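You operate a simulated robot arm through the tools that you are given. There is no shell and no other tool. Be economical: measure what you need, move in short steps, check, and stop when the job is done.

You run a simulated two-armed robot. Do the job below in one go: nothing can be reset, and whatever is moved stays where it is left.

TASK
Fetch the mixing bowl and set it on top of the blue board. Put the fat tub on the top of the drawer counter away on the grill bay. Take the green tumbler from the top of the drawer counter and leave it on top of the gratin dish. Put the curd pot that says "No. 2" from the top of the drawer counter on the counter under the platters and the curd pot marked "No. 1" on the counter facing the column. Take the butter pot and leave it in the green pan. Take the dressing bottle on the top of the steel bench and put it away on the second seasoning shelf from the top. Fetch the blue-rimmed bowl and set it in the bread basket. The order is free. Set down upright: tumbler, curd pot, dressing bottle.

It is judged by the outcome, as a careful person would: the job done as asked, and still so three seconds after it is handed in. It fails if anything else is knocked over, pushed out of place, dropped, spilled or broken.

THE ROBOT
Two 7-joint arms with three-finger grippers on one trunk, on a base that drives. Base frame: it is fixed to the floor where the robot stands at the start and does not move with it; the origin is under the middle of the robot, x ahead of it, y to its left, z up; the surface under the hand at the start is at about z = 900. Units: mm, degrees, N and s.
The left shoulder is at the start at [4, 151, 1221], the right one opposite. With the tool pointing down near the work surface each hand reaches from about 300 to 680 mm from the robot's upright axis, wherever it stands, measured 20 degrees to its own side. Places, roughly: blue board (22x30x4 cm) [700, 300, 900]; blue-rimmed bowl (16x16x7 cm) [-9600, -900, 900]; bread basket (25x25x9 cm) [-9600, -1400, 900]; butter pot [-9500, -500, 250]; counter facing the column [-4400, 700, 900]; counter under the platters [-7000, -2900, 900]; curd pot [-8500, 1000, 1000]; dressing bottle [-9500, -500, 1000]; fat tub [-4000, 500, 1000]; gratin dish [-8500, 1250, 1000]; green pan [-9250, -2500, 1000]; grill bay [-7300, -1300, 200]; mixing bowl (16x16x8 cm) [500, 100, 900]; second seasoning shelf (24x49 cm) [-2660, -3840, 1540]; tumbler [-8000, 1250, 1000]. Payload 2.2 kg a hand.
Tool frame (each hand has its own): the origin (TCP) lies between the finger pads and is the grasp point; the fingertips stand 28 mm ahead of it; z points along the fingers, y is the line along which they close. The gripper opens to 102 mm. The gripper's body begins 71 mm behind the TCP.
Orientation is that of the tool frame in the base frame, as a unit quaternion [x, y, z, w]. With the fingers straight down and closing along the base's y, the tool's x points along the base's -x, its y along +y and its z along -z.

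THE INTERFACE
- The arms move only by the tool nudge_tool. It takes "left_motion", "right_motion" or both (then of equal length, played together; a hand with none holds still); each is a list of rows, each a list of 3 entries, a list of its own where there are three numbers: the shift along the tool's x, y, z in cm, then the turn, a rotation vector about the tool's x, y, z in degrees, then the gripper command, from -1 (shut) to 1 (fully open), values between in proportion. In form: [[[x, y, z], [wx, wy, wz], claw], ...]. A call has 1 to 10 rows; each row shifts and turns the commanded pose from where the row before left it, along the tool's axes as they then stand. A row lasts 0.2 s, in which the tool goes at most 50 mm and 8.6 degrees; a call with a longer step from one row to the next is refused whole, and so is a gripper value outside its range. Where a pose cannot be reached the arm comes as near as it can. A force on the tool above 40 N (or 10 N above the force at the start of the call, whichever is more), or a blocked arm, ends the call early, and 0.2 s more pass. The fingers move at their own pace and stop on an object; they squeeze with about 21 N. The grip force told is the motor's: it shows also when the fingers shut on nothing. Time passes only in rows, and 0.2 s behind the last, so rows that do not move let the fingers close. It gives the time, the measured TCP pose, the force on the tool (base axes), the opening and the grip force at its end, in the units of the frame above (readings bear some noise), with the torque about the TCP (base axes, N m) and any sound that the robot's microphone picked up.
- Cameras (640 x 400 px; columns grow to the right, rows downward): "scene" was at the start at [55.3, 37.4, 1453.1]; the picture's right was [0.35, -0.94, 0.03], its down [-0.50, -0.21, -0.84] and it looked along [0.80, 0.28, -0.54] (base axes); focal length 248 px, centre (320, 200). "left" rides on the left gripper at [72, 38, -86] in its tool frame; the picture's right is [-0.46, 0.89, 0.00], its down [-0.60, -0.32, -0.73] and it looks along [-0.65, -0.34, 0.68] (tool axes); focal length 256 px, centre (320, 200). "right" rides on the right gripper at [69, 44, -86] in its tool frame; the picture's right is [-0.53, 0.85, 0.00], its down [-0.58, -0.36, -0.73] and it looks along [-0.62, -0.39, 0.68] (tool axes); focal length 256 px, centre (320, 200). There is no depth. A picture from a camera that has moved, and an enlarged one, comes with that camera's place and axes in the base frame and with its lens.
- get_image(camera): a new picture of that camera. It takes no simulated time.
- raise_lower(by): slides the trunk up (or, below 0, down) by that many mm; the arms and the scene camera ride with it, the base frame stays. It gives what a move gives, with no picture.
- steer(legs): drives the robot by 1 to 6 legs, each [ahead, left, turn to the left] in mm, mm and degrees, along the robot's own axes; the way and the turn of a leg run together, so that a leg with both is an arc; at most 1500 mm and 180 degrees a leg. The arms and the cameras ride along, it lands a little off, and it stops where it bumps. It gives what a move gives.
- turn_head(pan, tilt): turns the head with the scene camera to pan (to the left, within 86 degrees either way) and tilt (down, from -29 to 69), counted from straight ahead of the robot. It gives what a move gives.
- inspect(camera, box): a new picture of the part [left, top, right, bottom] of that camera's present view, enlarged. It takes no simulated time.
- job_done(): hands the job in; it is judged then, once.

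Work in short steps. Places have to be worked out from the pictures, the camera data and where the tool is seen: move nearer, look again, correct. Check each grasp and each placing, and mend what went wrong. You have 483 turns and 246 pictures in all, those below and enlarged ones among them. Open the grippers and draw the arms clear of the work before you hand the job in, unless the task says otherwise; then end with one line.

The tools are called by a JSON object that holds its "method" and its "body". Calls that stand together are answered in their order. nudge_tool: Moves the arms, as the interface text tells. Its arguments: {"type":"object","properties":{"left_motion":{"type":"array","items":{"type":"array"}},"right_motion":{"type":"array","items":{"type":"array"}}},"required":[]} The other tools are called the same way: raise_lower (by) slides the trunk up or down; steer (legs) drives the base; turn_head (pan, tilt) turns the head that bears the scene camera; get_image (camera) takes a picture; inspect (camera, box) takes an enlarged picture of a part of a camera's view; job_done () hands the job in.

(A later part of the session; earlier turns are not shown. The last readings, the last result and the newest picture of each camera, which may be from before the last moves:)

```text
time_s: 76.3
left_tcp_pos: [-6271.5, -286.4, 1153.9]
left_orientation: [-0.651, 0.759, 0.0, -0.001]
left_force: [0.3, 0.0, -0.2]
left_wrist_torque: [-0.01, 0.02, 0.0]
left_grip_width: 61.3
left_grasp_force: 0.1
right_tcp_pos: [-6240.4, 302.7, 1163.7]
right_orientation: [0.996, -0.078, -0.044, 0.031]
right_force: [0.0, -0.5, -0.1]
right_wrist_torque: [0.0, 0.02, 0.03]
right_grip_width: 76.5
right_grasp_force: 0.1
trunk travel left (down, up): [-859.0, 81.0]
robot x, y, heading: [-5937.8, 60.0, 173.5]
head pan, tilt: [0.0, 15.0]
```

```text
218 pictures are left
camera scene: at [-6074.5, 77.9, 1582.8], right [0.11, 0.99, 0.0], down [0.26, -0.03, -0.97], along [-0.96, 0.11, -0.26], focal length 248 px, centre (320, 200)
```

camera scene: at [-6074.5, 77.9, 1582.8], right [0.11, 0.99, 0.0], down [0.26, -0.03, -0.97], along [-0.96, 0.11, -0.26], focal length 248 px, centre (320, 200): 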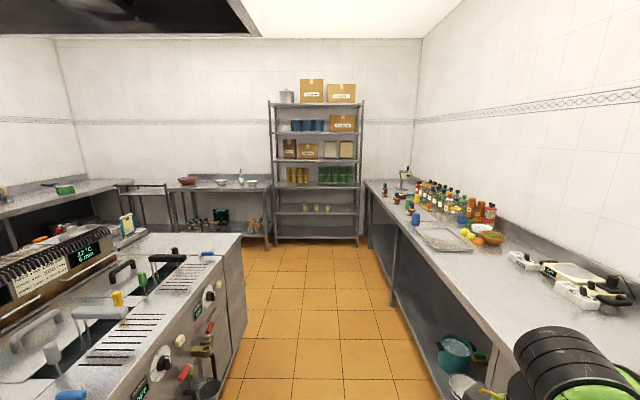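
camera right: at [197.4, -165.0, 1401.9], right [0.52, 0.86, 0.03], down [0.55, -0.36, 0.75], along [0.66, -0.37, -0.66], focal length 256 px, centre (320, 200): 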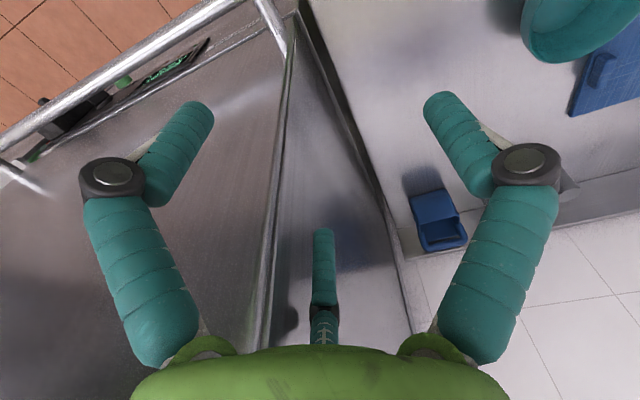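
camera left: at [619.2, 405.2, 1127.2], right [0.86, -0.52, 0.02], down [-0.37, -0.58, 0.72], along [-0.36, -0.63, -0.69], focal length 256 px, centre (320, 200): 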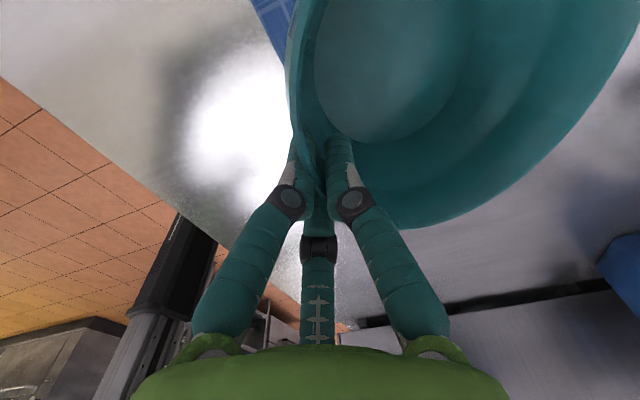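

The end of the room holds the steel bench (left of the rack) and the rest of the drawer counter on the right. I drive on 1450 mm and look closer both ways.

{"method": "steer", "body": {"legs": [[1450, 0, 0]]}}

{"method": "turn_head", "body": {"pan": -45, "tilt": 30}}

{"method": "get_image", "body": {"camera": "scene"}}

{"method": "turn_head", "body": {"pan": 35, "tilt": 20}}

{"method": "get_image", "body": {"camera": "scene"}}

```text
time_s: 83.5
left_tcp_pos: [-7716.0, -131.3, 1153.1]
left_orientation: [-0.655, 0.755, 0.002, 0.0]
left_force: [0.0, -0.7, 0.5]
left_wrist_torque: [0.0, -0.04, -0.01]
left_grip_width: 61.2
left_grasp_force: 0.1
right_tcp_pos: [-7689.0, 456.8, 1163.9]
right_orientation: [0.996, -0.073, -0.044, 0.03]
right_force: [-0.9, -0.3, 0.0]
right_wrist_torque: [-0.03, -0.03, 0.0]
right_grip_width: 76.4
right_grasp_force: 0.1
trunk travel left (down, up): [-859.0, 81.0]
robot x, y, heading: [-7383.1, 217.5, 174.2]
head pan, tilt: [0.0, 15.0]
```

```text
time_s: 84.6
left_tcp_pos: [-7715.5, -131.6, 1152.1]
left_orientation: [-0.656, 0.755, 0.001, -0.001]
left_force: [-0.7, 0.3, -0.7]
left_wrist_torque: [0.04, 0.01, 0.02]
left_grip_width: 61.2
left_grasp_force: 0.0
right_tcp_pos: [-7689.6, 455.7, 1164.8]
right_orientation: [0.996, -0.073, -0.043, 0.031]
right_force: [1.0, 0.2, -0.2]
right_wrist_torque: [-0.01, 0.01, -0.01]
right_grip_width: 76.5
right_grasp_force: 0.2
trunk travel left (down, up): [-859.0, 81.0]
robot x, y, heading: [-7380.0, 217.8, 173.8]
head pan, tilt: [-45.0, 30.0]
```

```text
217 pictures are left
camera scene: at [-7485.9, 295.1, 1558.6], right [0.78, 0.63, 0.0], down [0.32, -0.39, -0.87], along [-0.55, 0.67, -0.5], focal length 248 px, centre (320, 200)
```

scene: 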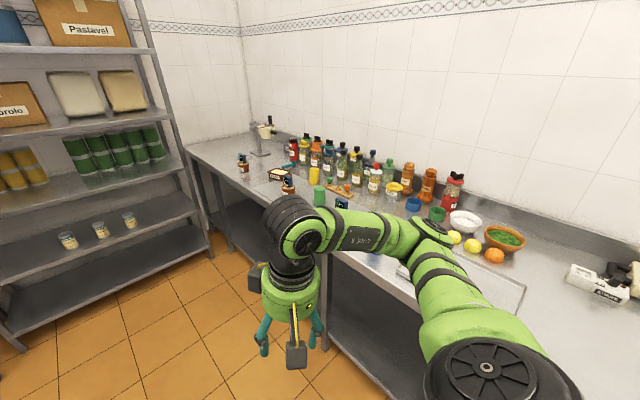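

```text
time_s: 86.2
left_tcp_pos: [-7716.0, -131.7, 1153.5]
left_orientation: [-0.655, 0.755, 0.0, 0.0]
left_force: [-0.4, 0.4, -0.3]
left_wrist_torque: [0.02, 0.02, 0.01]
left_grip_width: 61.3
left_grasp_force: 0.0
right_tcp_pos: [-7689.3, 458.7, 1163.8]
right_orientation: [0.996, -0.074, -0.044, 0.031]
right_force: [0.8, -0.2, 0.6]
right_wrist_torque: [0.01, 0.0, -0.03]
right_grip_width: 76.4
right_grasp_force: 0.0
trunk travel left (down, up): [-859.0, 81.0]
robot x, y, heading: [-7378.8, 220.1, 174.2]
head pan, tilt: [35.0, 20.0]
```

```text
216 pictures are left
camera scene: at [-7510.4, 179.8, 1574.6], right [-0.49, 0.87, 0.0], down [0.3, 0.17, -0.94], along [-0.82, -0.46, -0.34], focal length 248 px, centre (320, 200)
```

scene: 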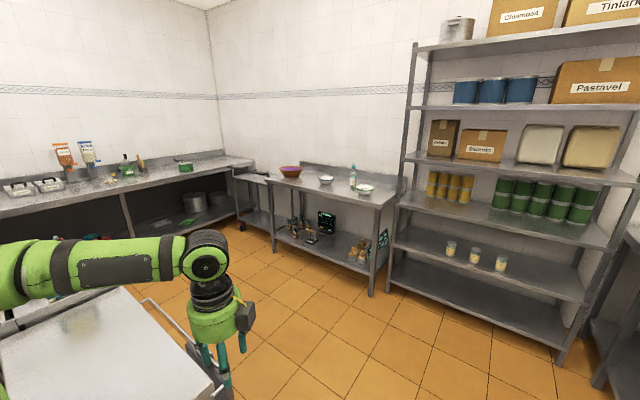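

I enlarge the steel bench area and the sauces on the counter.

{"method": "inspect", "body": {"camera": "scene", "box": [230, 140, 420, 290]}}

{"method": "inspect", "body": {"camera": "scene", "box": [0, 120, 260, 240]}}

{"method": "turn_head", "body": {"pan": -50, "tilt": 25}}

{"method": "inspect", "body": {"camera": "scene", "box": [180, 90, 460, 260]}}

```text
2.67 times, centred on (325, 215) of scene
camera zoom: at [-7510.4, 179.8, 1574.6], right [-0.49, 0.87, 0.0], down [0.3, 0.17, -0.94], along [-0.82, -0.46, -0.34], focal length 662 px, centre (307, 160)
```

zoom: 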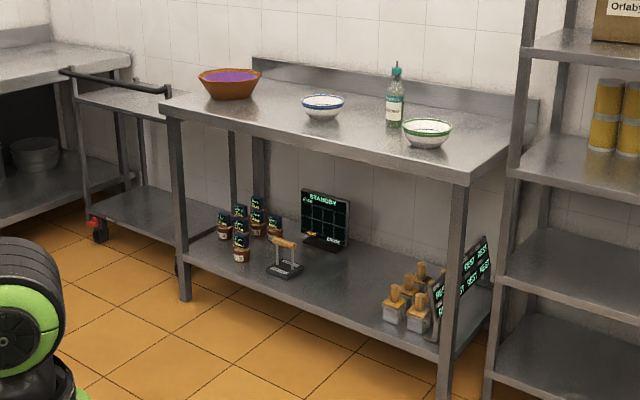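

```text
2.46 times, centred on (130, 180) of scene
camera zoom: at [-7510.4, 179.8, 1574.6], right [-0.49, 0.87, 0.0], down [0.3, 0.17, -0.94], along [-0.82, -0.46, -0.34], focal length 612 px, centre (788, 249)
```

zoom: 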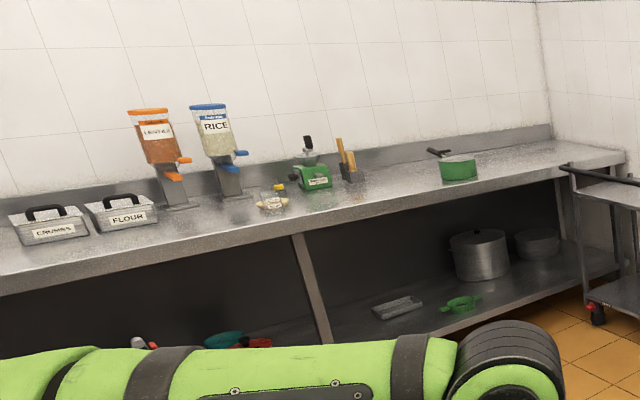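

```text
time_s: 87.7
left_tcp_pos: [-7716.3, -131.3, 1152.2]
left_orientation: [-0.656, 0.755, 0.001, -0.001]
left_force: [0.0, 0.3, 0.2]
left_wrist_torque: [0.01, -0.01, -0.03]
left_grip_width: 61.4
left_grasp_force: 0.0
right_tcp_pos: [-7689.8, 457.1, 1164.5]
right_orientation: [0.996, -0.074, -0.043, 0.03]
right_force: [0.1, 0.2, 0.5]
right_wrist_torque: [-0.02, 0.02, 0.03]
right_grip_width: 76.4
right_grasp_force: 0.1
trunk travel left (down, up): [-859.0, 81.0]
robot x, y, heading: [-7384.9, 220.9, 174.2]
head pan, tilt: [-50.0, 25.0]
```

```text
2.29 times, centred on (320, 175) of scene
camera zoom: at [-7480.6, 301.2, 1566.6], right [0.83, 0.56, 0.0], down [0.24, -0.35, -0.91], along [-0.51, 0.75, -0.42], focal length 568 px, centre (320, 257)
```

zoom: 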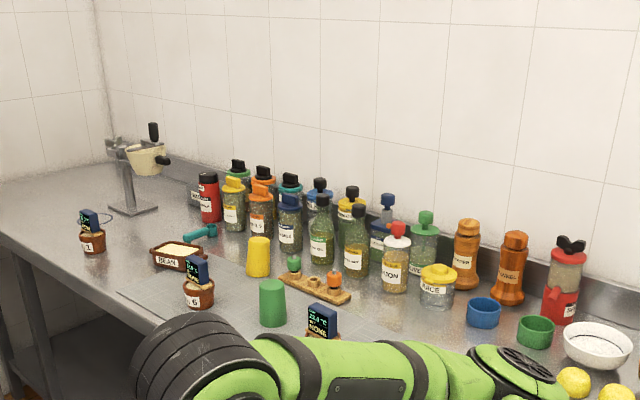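

I see brown curd pots with numbers, the gratin dish ("BEAN"), and a green tumbler. I drive up to this part of the counter and face it.

{"method": "steer", "body": {"legs": [[870, 0, 0], [0, 0, -88]]}}

{"method": "turn_head", "body": {"pan": 0, "tilt": 30}}

{"method": "get_image", "body": {"camera": "scene"}}

```text
time_s: 96.2
left_tcp_pos: [-8601.9, 640.7, 1153.5]
left_orientation: [0.071, 0.997, 0.0, 0.0]
left_force: [1.8, 0.5, 0.8]
left_wrist_torque: [0.0, 0.03, 0.01]
left_grip_width: 61.1
left_grasp_force: 0.1
right_tcp_pos: [-8013.0, 615.3, 1165.0]
right_orientation: [-0.653, 0.756, 0.052, 0.009]
right_force: [-0.2, -0.5, -0.3]
right_wrist_torque: [0.02, 0.01, 0.02]
right_grip_width: 76.5
right_grasp_force: 0.1
trunk travel left (down, up): [-859.0, 81.0]
robot x, y, heading: [-8251.5, 305.4, 84.1]
head pan, tilt: [-50.0, 25.0]
```

```text
time_s: 97.4
left_tcp_pos: [-8600.4, 641.1, 1152.1]
left_orientation: [0.071, 0.997, 0.001, 0.0]
left_force: [-0.9, -0.1, 0.5]
left_wrist_torque: [0.01, 0.01, 0.01]
left_grip_width: 61.2
left_grasp_force: 0.0
right_tcp_pos: [-8012.4, 615.1, 1164.9]
right_orientation: [-0.652, 0.756, 0.052, 0.009]
right_force: [0.0, 0.1, -0.5]
right_wrist_torque: [0.04, 0.0, 0.01]
right_grip_width: 76.8
right_grasp_force: 0.0
trunk travel left (down, up): [-859.0, 81.0]
robot x, y, heading: [-8248.8, 306.6, 84.2]
head pan, tilt: [0.0, 30.0]
```

```text
212 pictures are left
camera scene: at [-8233.5, 447.2, 1558.6], right [0.99, -0.1, 0.0], down [-0.05, -0.5, -0.87], along [0.09, 0.86, -0.5], focal length 248 px, centre (320, 200)
```

scene: 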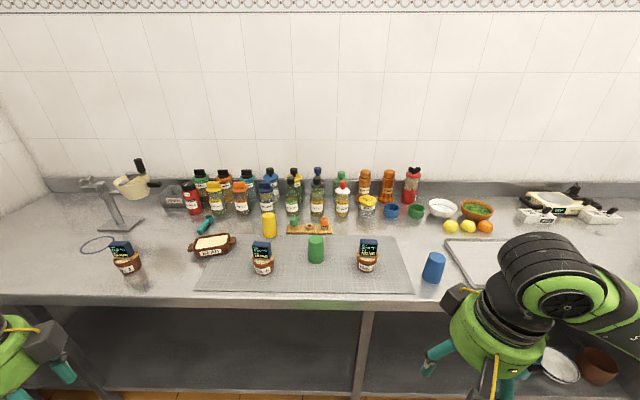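

{"method": "inspect", "body": {"camera": "scene", "box": [80, 200, 280, 320]}}

{"method": "inspect", "body": {"camera": "scene", "box": [240, 200, 450, 320]}}

```text
3.20 times, centred on (180, 260) of scene
camera zoom: at [-8233.5, 447.2, 1558.6], right [0.99, -0.1, 0.0], down [-0.05, -0.5, -0.87], along [0.09, 0.86, -0.5], focal length 795 px, centre (768, 8)
```

zoom: 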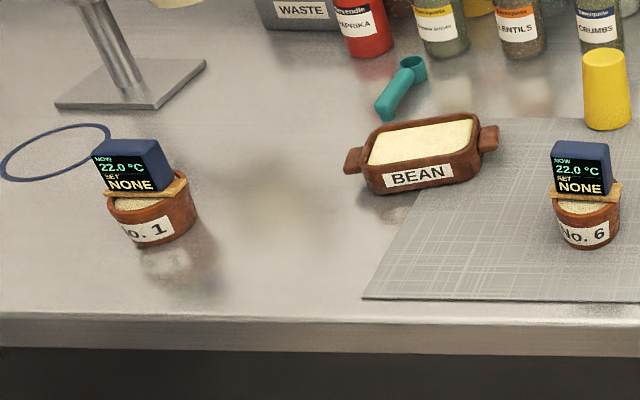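

```text
3.05 times, centred on (345, 260) of scene
camera zoom: at [-8233.5, 447.2, 1558.6], right [0.99, -0.1, 0.0], down [-0.05, -0.5, -0.87], along [0.09, 0.86, -0.5], focal length 757 px, centre (244, 17)
```

zoom: 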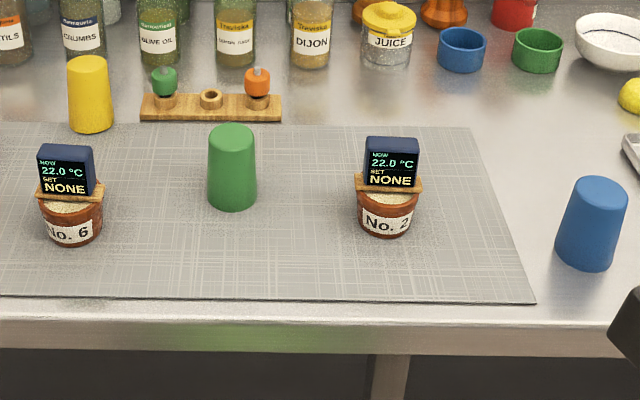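

Labels read: No. 1 (far left), No. 6, No. 2 (right). The green tumbler stands mouth-down, so I want a close look. I drive nearer.

{"method": "steer", "body": {"legs": [[310, 80, 0]]}}

{"method": "turn_head", "body": {"pan": 5, "tilt": 50}}

{"method": "get_image", "body": {"camera": "scene"}}

```text
time_s: 99.5
left_tcp_pos: [-8646.9, 950.7, 1153.7]
left_orientation: [0.073, 0.997, 0.002, 0.0]
left_force: [0.1, 0.4, 0.8]
left_wrist_torque: [0.03, 0.0, -0.01]
left_grip_width: 61.4
left_grasp_force: 0.0
right_tcp_pos: [-8058.8, 924.3, 1166.1]
right_orientation: [-0.65, 0.758, 0.053, 0.01]
right_force: [0.5, -0.2, 0.0]
right_wrist_torque: [0.0, -0.03, -0.05]
right_grip_width: 76.5
right_grasp_force: 0.1
trunk travel left (down, up): [-859.0, 81.0]
robot x, y, heading: [-8296.8, 621.8, 83.8]
head pan, tilt: [0.0, 30.0]
```

```text
time_s: 100.3
left_tcp_pos: [-8646.5, 954.0, 1153.4]
left_orientation: [0.072, 0.997, 0.0, 0.0]
left_force: [0.8, -0.3, -0.2]
left_wrist_torque: [-0.04, 0.0, -0.01]
left_grip_width: 61.3
left_grasp_force: 0.0
right_tcp_pos: [-8059.4, 926.8, 1163.1]
right_orientation: [-0.651, 0.757, 0.052, 0.009]
right_force: [-0.4, 0.1, 0.3]
right_wrist_torque: [-0.03, 0.01, -0.02]
right_grip_width: 76.8
right_grasp_force: 0.1
trunk travel left (down, up): [-859.0, 81.0]
robot x, y, heading: [-8294.6, 622.9, 83.8]
head pan, tilt: [5.0, 50.0]
```

```text
209 pictures are left
camera scene: at [-8288.5, 746.9, 1529.0], right [1.0, -0.02, 0.0], down [-0.02, -0.77, -0.64], along [0.01, 0.64, -0.77], focal length 248 px, centre (320, 200)
```

scene: 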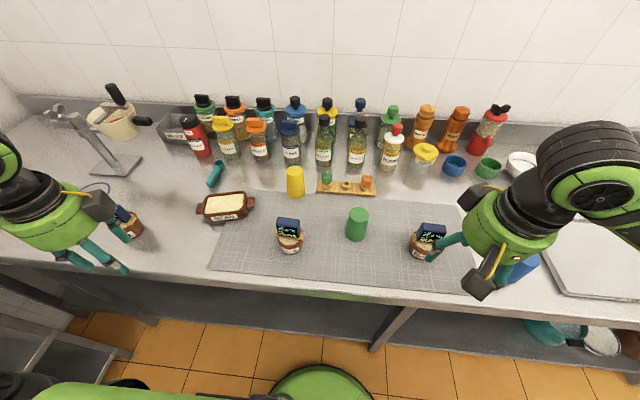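

I enlarge the tumbler to see whether its top is closed.

{"method": "inspect", "body": {"camera": "scene", "box": [190, 150, 390, 275]}}

```text
3.20 times, centred on (290, 212) of scene
camera zoom: at [-8288.5, 746.9, 1529.0], right [1.0, -0.02, 0.0], down [-0.02, -0.77, -0.64], along [0.01, 0.64, -0.77], focal length 795 px, centre (416, 160)
```

zoom: 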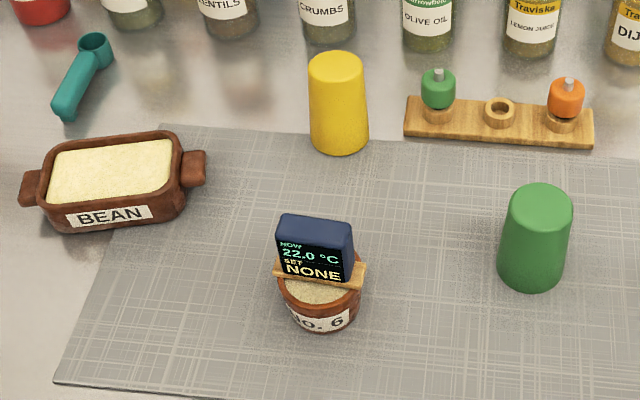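

The tumbler is clearly upside down (closed top, wide rim below), so I will turn it mouth-up: grasp it horizontally, roll 180°, set at the counter edge, regrasp from above, then place. First I shift the robot right and pitch the left hand to point forward.

{"method": "steer", "body": {"legs": [[0, -150, 0]]}}

{"method": "nudge_tool", "body": {"left_motion": [[[-3, 0, 0], [-8.5, 0, 0], 1], [[-3, 0, 0], [-8.5, 0, 0], 1], [[-3, 0, 0], [-8.5, 0, 0], 1], [[-3, 0, 0], [-8.5, 0, 0], 1], [[-3, 0, 0], [-8.5, 0, 0], 1], [[-3, 0, 0], [-8.5, 0, 0], 1], [[-3, 0, 0], [-8.5, 0, 0], 1], [[-3, 0, 0], [-8.5, 0, 0], 1], [[0, 0, 0], [0, 0, 0], 1]]}}

{"method": "get_image", "body": {"camera": "scene"}}

```text
time_s: 101.7
left_tcp_pos: [-8499.2, 938.3, 1152.1]
left_orientation: [0.073, 0.997, 0.001, 0.002]
left_force: [-0.3, 0.6, -0.7]
left_wrist_torque: [0.03, -0.05, 0.02]
left_grip_width: 61.4
left_grasp_force: 0.1
right_tcp_pos: [-7909.6, 909.6, 1164.7]
right_orientation: [-0.652, 0.757, 0.051, 0.011]
right_force: [0.0, -0.7, -0.6]
right_wrist_torque: [0.01, -0.02, 0.0]
right_grip_width: 76.7
right_grasp_force: 0.0
trunk travel left (down, up): [-859.0, 81.0]
robot x, y, heading: [-8142.7, 602.2, 83.8]
head pan, tilt: [5.0, 50.0]
```

```text
time_s: 103.7
left_tcp_pos: [-8341.0, 1110.8, 1161.0]
left_orientation: [0.06, 0.826, 0.559, 0.041]
left_force: [-0.9, 0.9, 0.6]
left_wrist_torque: [0.03, 0.02, 0.04]
left_grip_width: 101.8
left_grasp_force: 0.0
left hand out of reach, approached as far as the arm can: row 2, 3, 4, 5, 6, 7, 8
right_tcp_pos: [-7908.0, 908.8, 1164.6]
right_orientation: [-0.652, 0.757, 0.053, 0.009]
right_force: [0.1, -0.5, 1.3]
right_wrist_torque: [0.0, -0.03, 0.0]
right_grip_width: 76.6
right_grasp_force: 0.0
trunk travel left (down, up): [-859.0, 81.0]
robot x, y, heading: [-8142.1, 602.4, 83.8]
head pan, tilt: [5.0, 50.0]
```

```text
207 pictures are left
camera scene: at [-8136.0, 729.1, 1529.1], right [1.0, -0.02, 0.0], down [-0.02, -0.77, -0.64], along [0.01, 0.64, -0.77], focal length 248 px, centre (320, 200)
```

scene: 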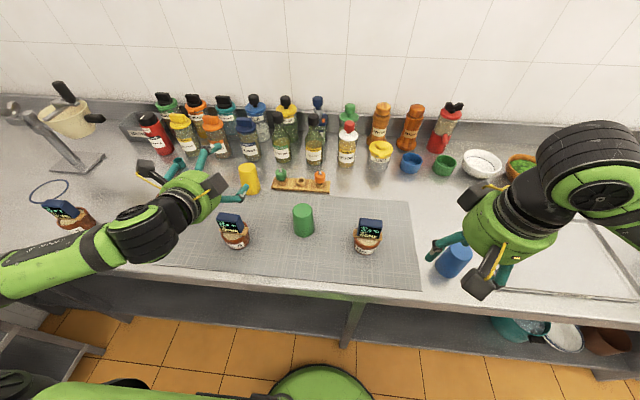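

The hand points forward, 22° down. Next I back the robot 130 mm, shift the hand right and roll it so the camera is on top.

{"method": "steer", "body": {"legs": [[-130, 0, 0]]}}

{"method": "nudge_tool", "body": {"left_motion": [[[-4, 0, 0], [0, 0, 0], 1], [[-4, 0, 0], [0, 0, 0], 1], [[-4, 0, 0], [0, 0, 0], 1], [[-4, 0, 0], [0, 0, 0], 1], [[0, 0, 0], [0, 0, 8.5], 1], [[0, 0, 0], [0, 0, 8.5], 1], [[0, 0, 0], [0, 0, 8.5], 1], [[0, 0, 0], [0, 0, 8.5], 1], [[0, 0, 0], [0, 0, 8.5], 1], [[0, 0, 0], [0, 0, 8.5], 1]]}}

{"method": "nudge_tool", "body": {"left_motion": [[[0, 0, 0], [0, 0, 8.5], 1], [[0, 0, 0], [0, 0, 8.5], 1], [[0, 0, 0], [0, 0, 8.5], 1], [[0, 0, 0], [0, 0, 8.5], 1], [[0, 0, 0], [0, 0, 4.5], 1], [[0, 0, 0], [0, 0, 0], 1]]}}

{"method": "get_image", "body": {"camera": "scene"}}

```text
time_s: 105.0
left_tcp_pos: [-8356.7, 984.0, 1160.7]
left_orientation: [0.06, 0.827, 0.558, 0.04]
left_force: [0.2, 0.5, 0.0]
left_wrist_torque: [0.02, 0.05, 0.02]
left_grip_width: 101.8
left_grasp_force: 0.1
right_tcp_pos: [-7920.1, 781.8, 1163.4]
right_orientation: [-0.651, 0.757, 0.052, 0.008]
right_force: [0.8, -0.2, -0.4]
right_wrist_torque: [-0.04, 0.0, -0.02]
right_grip_width: 76.4
right_grasp_force: 0.0
trunk travel left (down, up): [-859.0, 81.0]
robot x, y, heading: [-8162.0, 470.7, 84.0]
head pan, tilt: [5.0, 50.0]
```

```text
time_s: 107.2
left_tcp_pos: [-8198.1, 962.5, 1159.5]
left_orientation: [0.411, 0.719, 0.521, -0.205]
left_force: [-0.5, -0.3, 0.1]
left_wrist_torque: [0.03, -0.02, 0.02]
left_grip_width: 102.4
left_grasp_force: 0.0
left hand out of reach, approached as far as the arm can: row 1
right_tcp_pos: [-7920.0, 780.5, 1164.7]
right_orientation: [-0.651, 0.757, 0.051, 0.009]
right_force: [0.7, 0.1, 0.4]
right_wrist_torque: [0.0, -0.01, 0.0]
right_grip_width: 76.3
right_grasp_force: 0.0
trunk travel left (down, up): [-859.0, 81.0]
robot x, y, heading: [-8159.6, 473.7, 83.9]
head pan, tilt: [5.0, 50.0]
```

```text
time_s: 108.6
left_tcp_pos: [-8197.8, 963.1, 1158.8]
left_orientation: [0.624, 0.544, 0.425, -0.366]
left_force: [0.6, -0.6, -0.8]
left_wrist_torque: [-0.04, -0.01, 0.0]
left_grip_width: 101.7
left_grasp_force: 0.0
right_tcp_pos: [-7920.4, 780.1, 1164.9]
right_orientation: [-0.652, 0.756, 0.053, 0.008]
right_force: [0.3, -0.7, 0.1]
right_wrist_torque: [-0.02, 0.02, -0.03]
right_grip_width: 76.6
right_grasp_force: 0.1
trunk travel left (down, up): [-859.0, 81.0]
robot x, y, heading: [-8163.4, 471.2, 84.0]
head pan, tilt: [5.0, 50.0]
```

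```text
206 pictures are left
camera scene: at [-8149.8, 599.6, 1529.1], right [1.0, -0.02, 0.0], down [-0.01, -0.77, -0.64], along [0.01, 0.64, -0.77], focal length 248 px, centre (320, 200)
```

scene: 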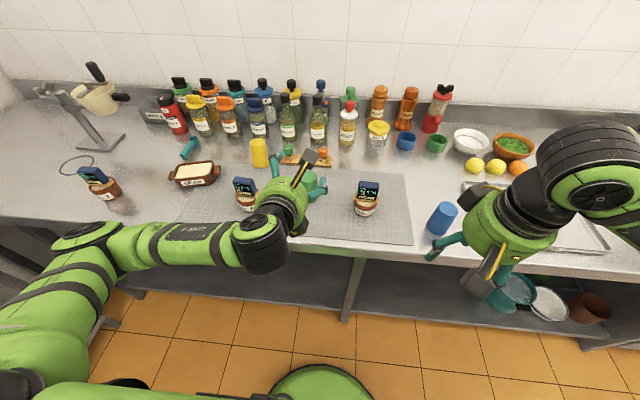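

The hand points forward with the camera on top, lined up with the tumbler. I lower to grasp height short of the tumbler, then check.

{"method": "nudge_tool", "body": {"left_motion": [[[-3, 0, 1.87], [0, 0, 0], 1], [[-3, 0, 1.87], [0, 0, 0], 1], [[-3, 0, 1.87], [0, 0, 0], 1], [[-3, 0, 1.87], [0, 0, 0], 1], [[-3, 0, 1.87], [0, 0, 0], 1], [[-3, 0, 1.87], [0, 0, 0], 1], [[0, 0, 0], [0, 0, 0], 1]]}}

{"method": "get_image", "body": {"camera": "left"}}

{"method": "get_image", "body": {"camera": "scene"}}

```text
time_s: 110.2
left_tcp_pos: [-8192.2, 999.3, 949.5]
left_orientation: [0.623, 0.546, 0.425, -0.366]
left_force: [-4.5, -1.8, 5.2]
left_wrist_torque: [-0.05, 0.31, -0.02]
left_grip_width: 101.4
left_grasp_force: 0.0
right_tcp_pos: [-7921.5, 780.2, 1165.2]
right_orientation: [-0.652, 0.757, 0.052, 0.009]
right_force: [0.4, 1.0, -0.3]
right_wrist_torque: [-0.03, 0.0, 0.0]
right_grip_width: 76.5
right_grasp_force: 0.0
trunk travel left (down, up): [-859.0, 81.0]
robot x, y, heading: [-8164.0, 474.0, 83.9]
head pan, tilt: [5.0, 50.0]
```

```text
205 pictures are left
camera left: at [-8162.5, 941.0, 1049.4], right [0.86, -0.29, -0.42], down [-0.44, -0.85, -0.29], along [-0.28, 0.43, -0.86], focal length 256 px, centre (320, 200)
```

left: 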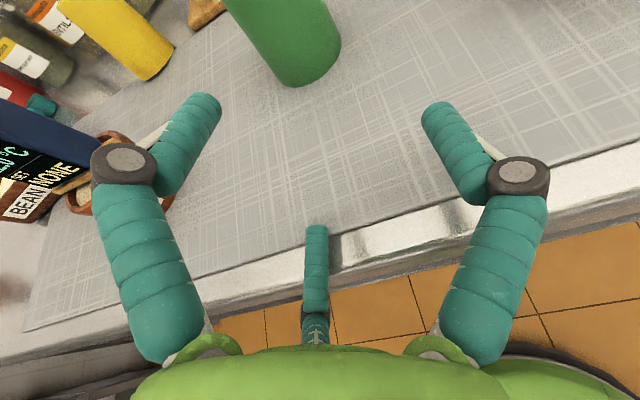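

```text
204 pictures are left
camera scene: at [-8151.2, 599.2, 1529.1], right [1.0, -0.02, 0.0], down [-0.01, -0.77, -0.64], along [0.01, 0.64, -0.77], focal length 248 px, centre (320, 200)
```

scene: 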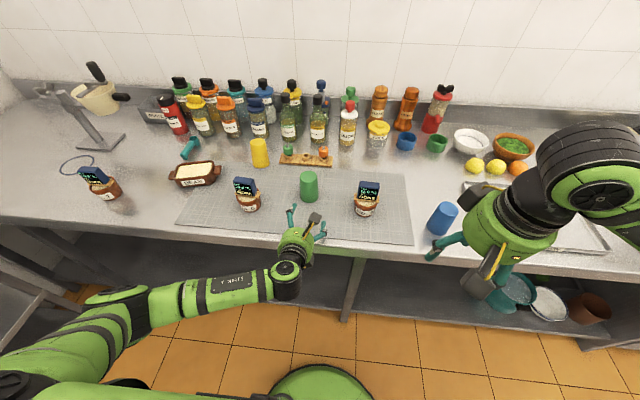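

There was slight contact: the lower finger touches the counter when fully open. I narrow the opening to ~72 mm, lift a bit, correct 14 mm left and approach half-way.

{"method": "nudge_tool", "body": {"left_motion": [[[1.2, -1.4, 0], [0, 0, 0], 0.42], [[0.3, 0, 0], [0, 0, 0], 0.42], [[0.8, 0, 2.3], [0, 0, 0], 0.42], [[0.8, 0, 2.3], [0, 0, 0], 0.42], [[0, 0, 0], [0, 0, 0], 0.42]]}}

{"method": "get_image", "body": {"camera": "left"}}

{"method": "inspect", "body": {"camera": "scene", "box": [240, 140, 400, 260]}}

```text
time_s: 111.4
left_tcp_pos: [-8196.5, 1057.3, 962.7]
left_orientation: [0.624, 0.545, 0.425, -0.364]
left_force: [-0.2, -0.4, 0.1]
left_wrist_torque: [0.02, 0.02, 0.04]
left_grip_width: 72.6
left_grasp_force: 0.2
right_tcp_pos: [-7921.2, 778.5, 1165.0]
right_orientation: [-0.652, 0.757, 0.052, 0.008]
right_force: [0.1, -0.6, -0.2]
right_wrist_torque: [0.02, -0.04, 0.02]
right_grip_width: 76.5
right_grasp_force: 0.1
trunk travel left (down, up): [-859.0, 81.0]
robot x, y, heading: [-8159.4, 473.1, 83.9]
head pan, tilt: [5.0, 50.0]
```

```text
203 pictures are left
camera left: at [-8167.4, 998.2, 1063.2], right [0.86, -0.3, -0.42], down [-0.44, -0.85, -0.29], along [-0.27, 0.44, -0.86], focal length 256 px, centre (320, 200)
```

left: 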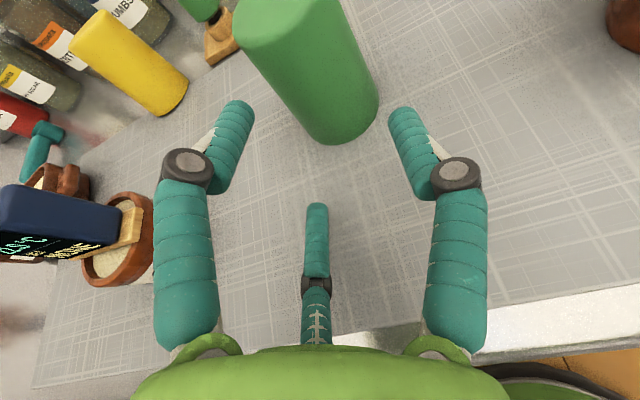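

```text
3.33 times, centred on (320, 200) of scene
camera zoom: at [-8150.2, 598.8, 1529.2], right [1.0, -0.02, 0.0], down [-0.01, -0.77, -0.64], along [0.01, 0.64, -0.77], focal length 828 px, centre (320, 200)
```

zoom: 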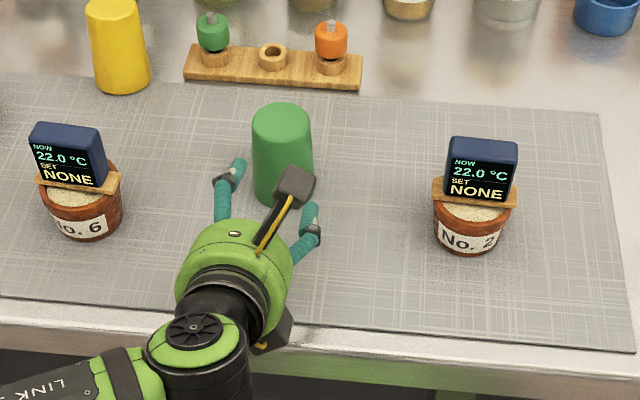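

The tumbler is centred between the fingers. I advance 78 mm and close.

{"method": "nudge_tool", "body": {"left_motion": [[[0.6, 0, 1.9], [0, 0, 0], 0.42], [[0.6, 0, 1.9], [0, 0, 0], 0.42], [[0.6, 0, 1.9], [0, 0, 0], 0.42], [[0.6, 0, 1.8], [0, 0, 0], 0.42], [[0, 0, 0], [0, 0, 0], 0.42]]}}

{"method": "get_image", "body": {"camera": "left"}}

```text
time_s: 112.6
left_tcp_pos: [-8184.3, 1131.8, 957.7]
left_orientation: [0.624, 0.545, 0.425, -0.364]
left_force: [0.3, 0.7, -0.2]
left_wrist_torque: [-0.01, 0.0, 0.0]
left_grip_width: 72.6
left_grasp_force: 0.0
right_tcp_pos: [-7920.8, 779.1, 1164.4]
right_orientation: [-0.652, 0.756, 0.052, 0.009]
right_force: [-0.2, -0.2, 0.1]
right_wrist_torque: [0.0, -0.02, -0.01]
right_grip_width: 76.6
right_grasp_force: 0.1
trunk travel left (down, up): [-859.0, 81.0]
robot x, y, heading: [-8159.4, 477.2, 84.0]
head pan, tilt: [5.0, 50.0]
```

```text
201 pictures are left
camera left: at [-8154.9, 1074.2, 1057.5], right [0.86, -0.3, -0.42], down [-0.44, -0.85, -0.29], along [-0.27, 0.43, -0.86], focal length 256 px, centre (320, 200)
```

left: 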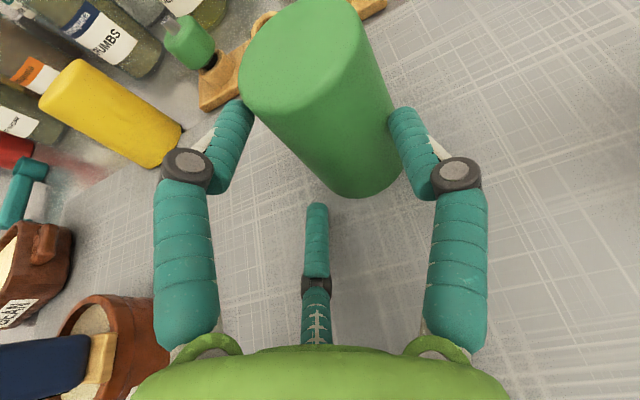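

The tumbler centre is still ~28 mm ahead of the grasp point; I advance that and close.

{"method": "nudge_tool", "body": {"left_motion": [[[0.4, 0, 1.3], [0, 0, 0], 0.42], [[0.4, 0, 1.3], [0, 0, 0], 0.42], [[0, 0, 0], [0, 0, 0], 0.42], [[0, 0, 0], [0, 0, 0], -1], [[0, 0, 0], [0, 0, 0], -1], [[0, 0, 0], [0, 0, 0], -1]]}}

{"method": "get_image", "body": {"camera": "left"}}

```text
time_s: 114.0
left_tcp_pos: [-8183.6, 1159.3, 955.7]
left_orientation: [0.624, 0.545, 0.426, -0.364]
left_force: [-0.2, -0.3, -0.6]
left_wrist_torque: [0.0, 0.0, -0.03]
left_grip_width: 2.1
left_grasp_force: 21.4
right_tcp_pos: [-7920.7, 781.2, 1164.6]
right_orientation: [-0.652, 0.756, 0.052, 0.009]
right_force: [0.3, -0.8, -0.2]
right_wrist_torque: [-0.01, 0.0, -0.01]
right_grip_width: 76.5
right_grasp_force: 0.0
trunk travel left (down, up): [-859.0, 81.0]
robot x, y, heading: [-8162.1, 476.0, 83.7]
head pan, tilt: [5.0, 50.0]
```

```text
200 pictures are left
camera left: at [-8153.5, 1101.5, 1055.5], right [0.86, -0.3, -0.42], down [-0.44, -0.85, -0.29], along [-0.27, 0.43, -0.86], focal length 256 px, centre (320, 200)
```

left: 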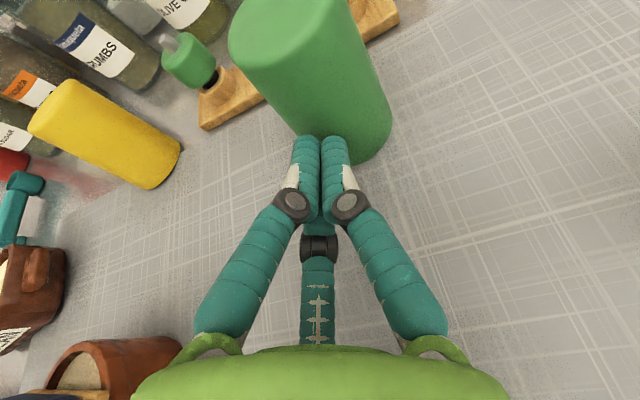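

The fingers closed in front of the tumbler, which slid a bit forward. I look at the scene to see its place.

{"method": "inspect", "body": {"camera": "scene", "box": [240, 120, 400, 240]}}

```text
3.33 times, centred on (320, 180) of scene
camera zoom: at [-8149.9, 599.4, 1529.1], right [1.0, -0.02, 0.0], down [-0.01, -0.77, -0.64], along [0.01, 0.64, -0.77], focal length 828 px, centre (320, 267)
```

zoom: 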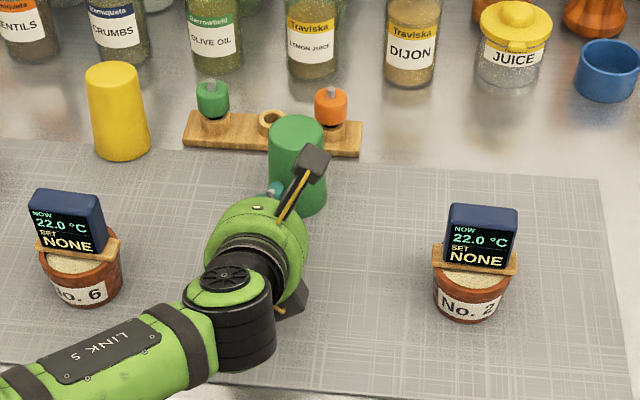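

The tumbler slid ~60 mm to about [-8162,1225]; the stand is untouched. I back off, open, realign 12 mm right and advance around it.

{"method": "nudge_tool", "body": {"left_motion": [[[-1.3, 0.5, -3.3], [0, 0, 0], -1], [[0, 0.7, 0], [0, 0, 0], 0.42], [[0, 0, 0], [0, 0, 0], 0.42], [[0.9, 0, 2.28], [0, 0, 0], 0.42], [[0.9, 0, 2.28], [0, 0, 0], 0.42], [[0.9, 0, 2.28], [0, 0, 0], 0.42], [[0, 0, 0], [0, 0, 0], 0.42]]}}

{"method": "get_image", "body": {"camera": "left"}}

```text
time_s: 115.6
left_tcp_pos: [-8168.4, 1194.9, 954.3]
left_orientation: [0.624, 0.544, 0.426, -0.364]
left_force: [0.5, 0.1, 0.2]
left_wrist_torque: [0.06, 0.0, -0.03]
left_grip_width: 72.1
left_grasp_force: 0.0
right_tcp_pos: [-7920.3, 779.8, 1165.4]
right_orientation: [-0.651, 0.757, 0.053, 0.009]
right_force: [-1.2, 0.0, 0.3]
right_wrist_torque: [-0.05, 0.05, 0.0]
right_grip_width: 76.4
right_grasp_force: 0.1
trunk travel left (down, up): [-859.0, 81.0]
robot x, y, heading: [-8164.0, 473.8, 83.9]
head pan, tilt: [5.0, 50.0]
```

```text
198 pictures are left
camera left: at [-8138.3, 1137.5, 1053.8], right [0.86, -0.3, -0.42], down [-0.44, -0.85, -0.29], along [-0.27, 0.44, -0.86], focal length 256 px, centre (320, 200)
```

left: 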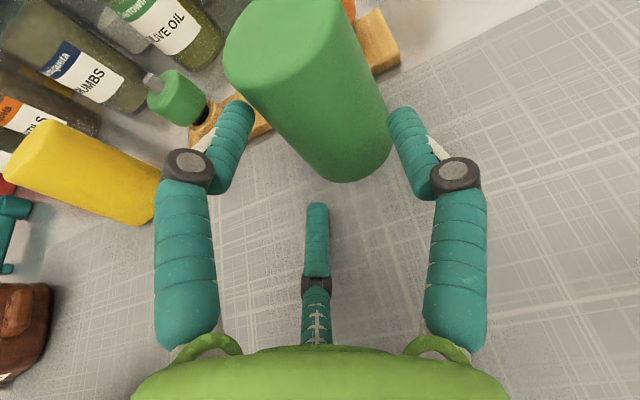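

Still ~42 mm short; I shift 8 mm right and advance, without closing yet.

{"method": "nudge_tool", "body": {"left_motion": [[[0.3, 0.8, 0.6], [0, 0, 0], 0.42], [[0.55, 0, 1.2], [0, 0, 0], 0.42], [[0.55, 0, 1.2], [0, 0, 0], 0.42], [[0.3, 0, 0.7], [0, 0, 0], 0.42], [[0, 0, 0], [0, 0, 0], 0.42]]}}

{"method": "get_image", "body": {"camera": "left"}}

```text
time_s: 116.8
left_tcp_pos: [-8152.0, 1233.6, 958.1]
left_orientation: [0.624, 0.544, 0.426, -0.364]
left_force: [0.0, -6.3, 4.3]
left_wrist_torque: [-0.15, -0.03, -0.11]
left_grip_width: 73.2
left_grasp_force: 13.0
right_tcp_pos: [-7921.9, 778.2, 1164.2]
right_orientation: [-0.652, 0.756, 0.053, 0.01]
right_force: [-0.6, 0.3, -0.1]
right_wrist_torque: [-0.01, -0.02, 0.0]
right_grip_width: 76.5
right_grasp_force: 0.1
trunk travel left (down, up): [-859.0, 81.0]
robot x, y, heading: [-8160.5, 476.7, 83.9]
head pan, tilt: [5.0, 50.0]
```

```text
197 pictures are left
camera left: at [-8122.3, 1175.3, 1058.4], right [0.86, -0.3, -0.42], down [-0.44, -0.85, -0.29], along [-0.27, 0.44, -0.86], focal length 256 px, centre (320, 200)
```

left: 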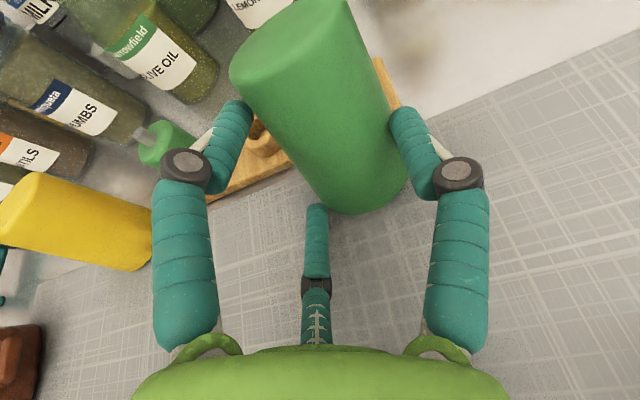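

The tumbler's lower end is about as wide as the opening, so it wedged. I back off 25 mm, raise 12 mm, and open to 95 mm.

{"method": "nudge_tool", "body": {"left_motion": [[[-0.9, 0, -2.3], [0, 0, 0], 0.42], [[1.1, 0, -0.4], [0, 0, 0], 0.85], [[0, 0, 0], [0, 0, 0], 0.85]]}}

{"method": "inspect", "body": {"camera": "scene", "box": [240, 120, 400, 240]}}

{"method": "get_image", "body": {"camera": "left"}}

```text
time_s: 117.6
left_tcp_pos: [-8155.2, 1211.6, 967.3]
left_orientation: [0.624, 0.545, 0.425, -0.365]
left_force: [0.2, -0.6, -0.5]
left_wrist_torque: [-0.02, 0.01, -0.02]
left_grip_width: 94.4
left_grasp_force: 0.1
right_tcp_pos: [-7918.7, 780.2, 1163.7]
right_orientation: [-0.652, 0.757, 0.053, 0.01]
right_force: [1.0, -0.6, -1.1]
right_wrist_torque: [0.01, 0.01, -0.02]
right_grip_width: 76.3
right_grasp_force: 0.0
trunk travel left (down, up): [-859.0, 81.0]
robot x, y, heading: [-8161.5, 472.1, 84.0]
head pan, tilt: [5.0, 50.0]
```

```text
3.33 times, centred on (320, 180) of scene
camera zoom: at [-8148.6, 600.0, 1529.0], right [1.0, -0.02, 0.0], down [-0.02, -0.77, -0.64], along [0.01, 0.64, -0.77], focal length 828 px, centre (320, 267)
```

zoom: 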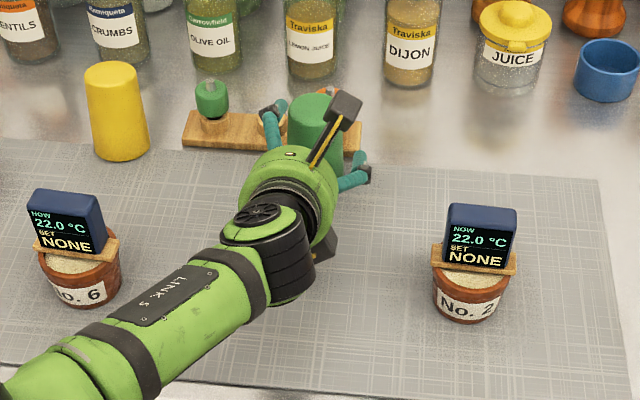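

```text
195 pictures are left
camera left: at [-8125.2, 1153.2, 1067.7], right [0.86, -0.3, -0.43], down [-0.44, -0.85, -0.29], along [-0.28, 0.43, -0.86], focal length 256 px, centre (320, 200)
```

left: 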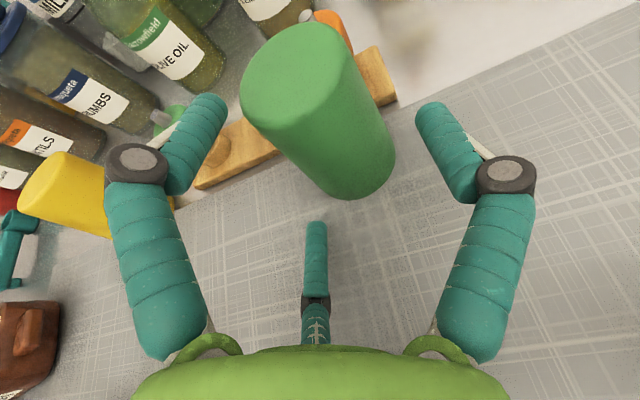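

The stand is still in place. With the wider opening I advance 23 mm and close on the tumbler.

{"method": "nudge_tool", "body": {"left_motion": [[[0.3, 0, 1.1], [0, 0, 0], 0.85], [[0.3, 0, 1.1], [0, 0, 0], 0.85], [[0, 0, 0], [0, 0, 0], 0.5], [[0, 0, 0], [0, 0, 0], -1], [[0, 0, 0], [0, 0, 0], -1], [[0, 0, 0], [0, 0, 0], -1]]}}

{"method": "get_image", "body": {"camera": "left"}}

```text
time_s: 119.0
left_tcp_pos: [-8153.5, 1234.5, 966.9]
left_orientation: [0.624, 0.545, 0.426, -0.364]
left_force: [0.1, 1.4, 2.0]
left_wrist_torque: [-0.01, 0.03, -0.05]
left_grip_width: 74.0
left_grasp_force: 21.1
right_tcp_pos: [-7920.2, 779.1, 1164.6]
right_orientation: [-0.651, 0.757, 0.053, 0.009]
right_force: [0.0, 1.1, 0.7]
right_wrist_torque: [0.01, -0.01, -0.02]
right_grip_width: 76.7
right_grasp_force: 0.2
trunk travel left (down, up): [-859.0, 81.0]
robot x, y, heading: [-8158.6, 473.6, 84.0]
head pan, tilt: [5.0, 50.0]
```

```text
194 pictures are left
camera left: at [-8123.1, 1175.4, 1066.9], right [0.86, -0.3, -0.42], down [-0.44, -0.85, -0.29], along [-0.27, 0.44, -0.86], focal length 256 px, centre (320, 200)
```

left: 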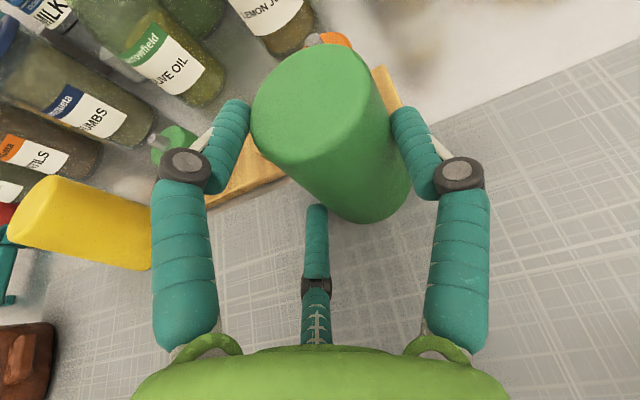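

Gripped at 74 mm. I lift straight up 100 mm.

{"method": "nudge_tool", "body": {"left_motion": [[[1.4, 0, -0.56], [0, 0, 0], -1], [[1.9, 0, -0.74], [0, 0, 0], -1], [[2.3, 0, -0.92], [0, 0, 0], -1], [[2.3, 0, -0.92], [0, 0, 0], -1], [[2.3, 0, -0.92], [0, 0, 0], -1], [[0, 0, 0], [0, 0, 0], -1]]}}

{"method": "get_image", "body": {"camera": "scene"}}

```text
time_s: 120.4
left_tcp_pos: [-8154.7, 1232.4, 1075.2]
left_orientation: [0.624, 0.545, 0.425, -0.365]
left_force: [0.3, -0.6, -1.0]
left_wrist_torque: [-0.05, 0.04, -0.01]
left_grip_width: 73.8
left_grasp_force: 20.9
right_tcp_pos: [-7920.1, 780.1, 1163.2]
right_orientation: [-0.651, 0.757, 0.053, 0.009]
right_force: [-0.2, -0.8, -0.1]
right_wrist_torque: [-0.01, 0.05, 0.0]
right_grip_width: 76.3
right_grasp_force: 0.1
trunk travel left (down, up): [-859.0, 81.0]
robot x, y, heading: [-8161.6, 471.4, 83.9]
head pan, tilt: [5.0, 50.0]
```

```text
193 pictures are left
camera scene: at [-8149.6, 600.0, 1529.0], right [1.0, -0.02, 0.0], down [-0.01, -0.77, -0.64], along [0.01, 0.64, -0.77], focal length 248 px, centre (320, 200)
```

scene: 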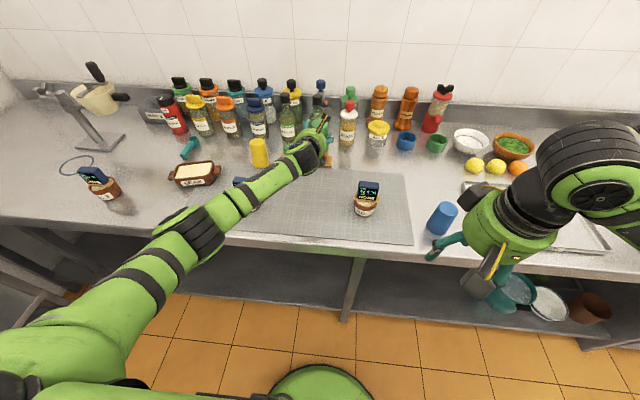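

Lifted. I draw it back toward the robot and up a little, then start the 180° roll.

{"method": "nudge_tool", "body": {"left_motion": [[[-0.8, 0, -3.9], [0, 0, 0], -1], [[-0.8, 0, -3.9], [0, 0, 0], -1], [[-0.8, 0, -3.9], [0, 0, 0], -1], [[-0.8, 0, -3.9], [0, 0, 0], -1], [[-0.8, 0, -3.9], [0, 0, 0], -1], [[0, 0, 0], [0, 0, 0], -1]]}}

{"method": "nudge_tool", "body": {"left_motion": [[[0, 0, 0], [0, 0, -8.5], -1], [[0, 0, 0], [0, 0, -8.5], -1], [[0, 0, 0], [0, 0, -8.5], -1], [[0, 0, 0], [0, 0, -8.5], -1], [[0, 0, 0], [0, 0, -8.5], -1], [[0, 0, 0], [0, 0, -8.5], -1], [[0, 0, 0], [0, 0, -8.5], -1], [[0, 0, 0], [0, 0, -8.5], -1], [[0, 0, 0], [0, 0, -8.5], -1], [[0, 0, 0], [0, 0, -8.5], -1]]}}

{"method": "nudge_tool", "body": {"left_motion": [[[0, 0, 0], [0, 0, -8.5], -1], [[0, 0, 0], [0, 0, -8.5], -1], [[0, 0, 0], [0, 0, -8.5], -1], [[0, 0, 0], [0, 0, -8.5], -1], [[0, 0, 0], [0, 0, -8.5], -1], [[0, 0, 0], [0, 0, -8.5], -1], [[0, 0, 0], [0, 0, -8.5], -1], [[0, 0, 0], [0, 0, -8.5], -1], [[0, 0, 0], [0, 0, -8.5], -1], [[0, 0, 0], [0, 0, -8.5], -1]]}}

{"method": "get_image", "body": {"camera": "scene"}}

```text
time_s: 121.8
left_tcp_pos: [-8181.6, 1040.0, 1110.5]
left_orientation: [0.624, 0.545, 0.425, -0.365]
left_force: [1.0, 0.2, -0.3]
left_wrist_torque: [0.0, 0.0, -0.02]
left_grip_width: 73.4
left_grasp_force: 21.0
right_tcp_pos: [-7920.3, 780.0, 1163.6]
right_orientation: [-0.651, 0.757, 0.052, 0.01]
right_force: [0.4, 0.2, 0.3]
right_wrist_torque: [-0.02, 0.02, -0.02]
right_grip_width: 76.4
right_grasp_force: 0.0
trunk travel left (down, up): [-859.0, 81.0]
robot x, y, heading: [-8157.8, 474.6, 83.9]
head pan, tilt: [5.0, 50.0]
```

```text
time_s: 124.0
left_tcp_pos: [-8181.6, 1040.5, 1112.8]
left_orientation: [0.09, 0.823, 0.56, 0.02]
left_force: [0.0, 1.0, 0.3]
left_wrist_torque: [-0.03, 0.0, -0.03]
left_grip_width: 73.5
left_grasp_force: 21.1
right_tcp_pos: [-7919.3, 780.2, 1164.7]
right_orientation: [-0.652, 0.756, 0.052, 0.009]
right_force: [-0.3, 0.0, 0.1]
right_wrist_torque: [0.01, -0.04, 0.02]
right_grip_width: 76.5
right_grasp_force: 0.0
trunk travel left (down, up): [-859.0, 81.0]
robot x, y, heading: [-8160.4, 470.5, 83.7]
head pan, tilt: [5.0, 50.0]
```

```text
time_s: 126.2
left_tcp_pos: [-8186.3, 1042.1, 1110.0]
left_orientation: [-0.486, 0.671, 0.407, 0.385]
left_force: [-0.3, 0.6, -0.9]
left_wrist_torque: [-0.05, 0.0, 0.01]
left_grip_width: 73.3
left_grasp_force: 20.9
right_tcp_pos: [-7920.0, 780.1, 1164.2]
right_orientation: [-0.651, 0.757, 0.052, 0.009]
right_force: [0.2, 0.8, 0.0]
right_wrist_torque: [-0.01, -0.02, 0.0]
right_grip_width: 76.4
right_grasp_force: 0.1
trunk travel left (down, up): [-859.0, 81.0]
robot x, y, heading: [-8161.1, 473.3, 84.1]
head pan, tilt: [5.0, 50.0]
```

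```text
192 pictures are left
camera scene: at [-8149.6, 599.7, 1529.1], right [1.0, -0.02, 0.0], down [-0.01, -0.77, -0.64], along [0.01, 0.64, -0.77], focal length 248 px, centre (320, 200)
```

scene: 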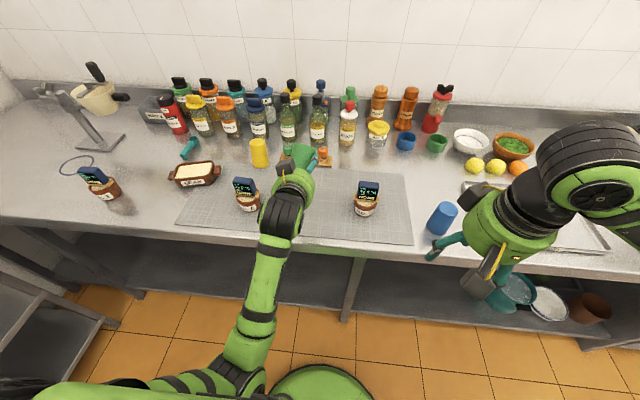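

The tumbler is turned over. I check that its mouth shows up.

{"method": "inspect", "body": {"camera": "scene", "box": [250, 120, 370, 230]}}

```text
3.64 times, centred on (310, 175) of scene
camera zoom: at [-8149.6, 599.7, 1529.1], right [1.0, -0.02, 0.0], down [-0.01, -0.77, -0.64], along [0.01, 0.64, -0.77], focal length 904 px, centre (356, 291)
```

zoom: 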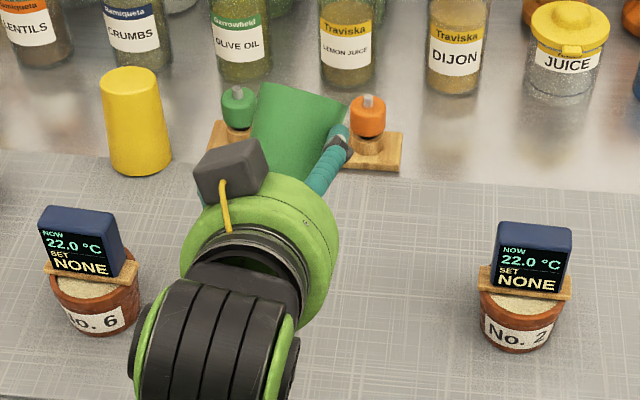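

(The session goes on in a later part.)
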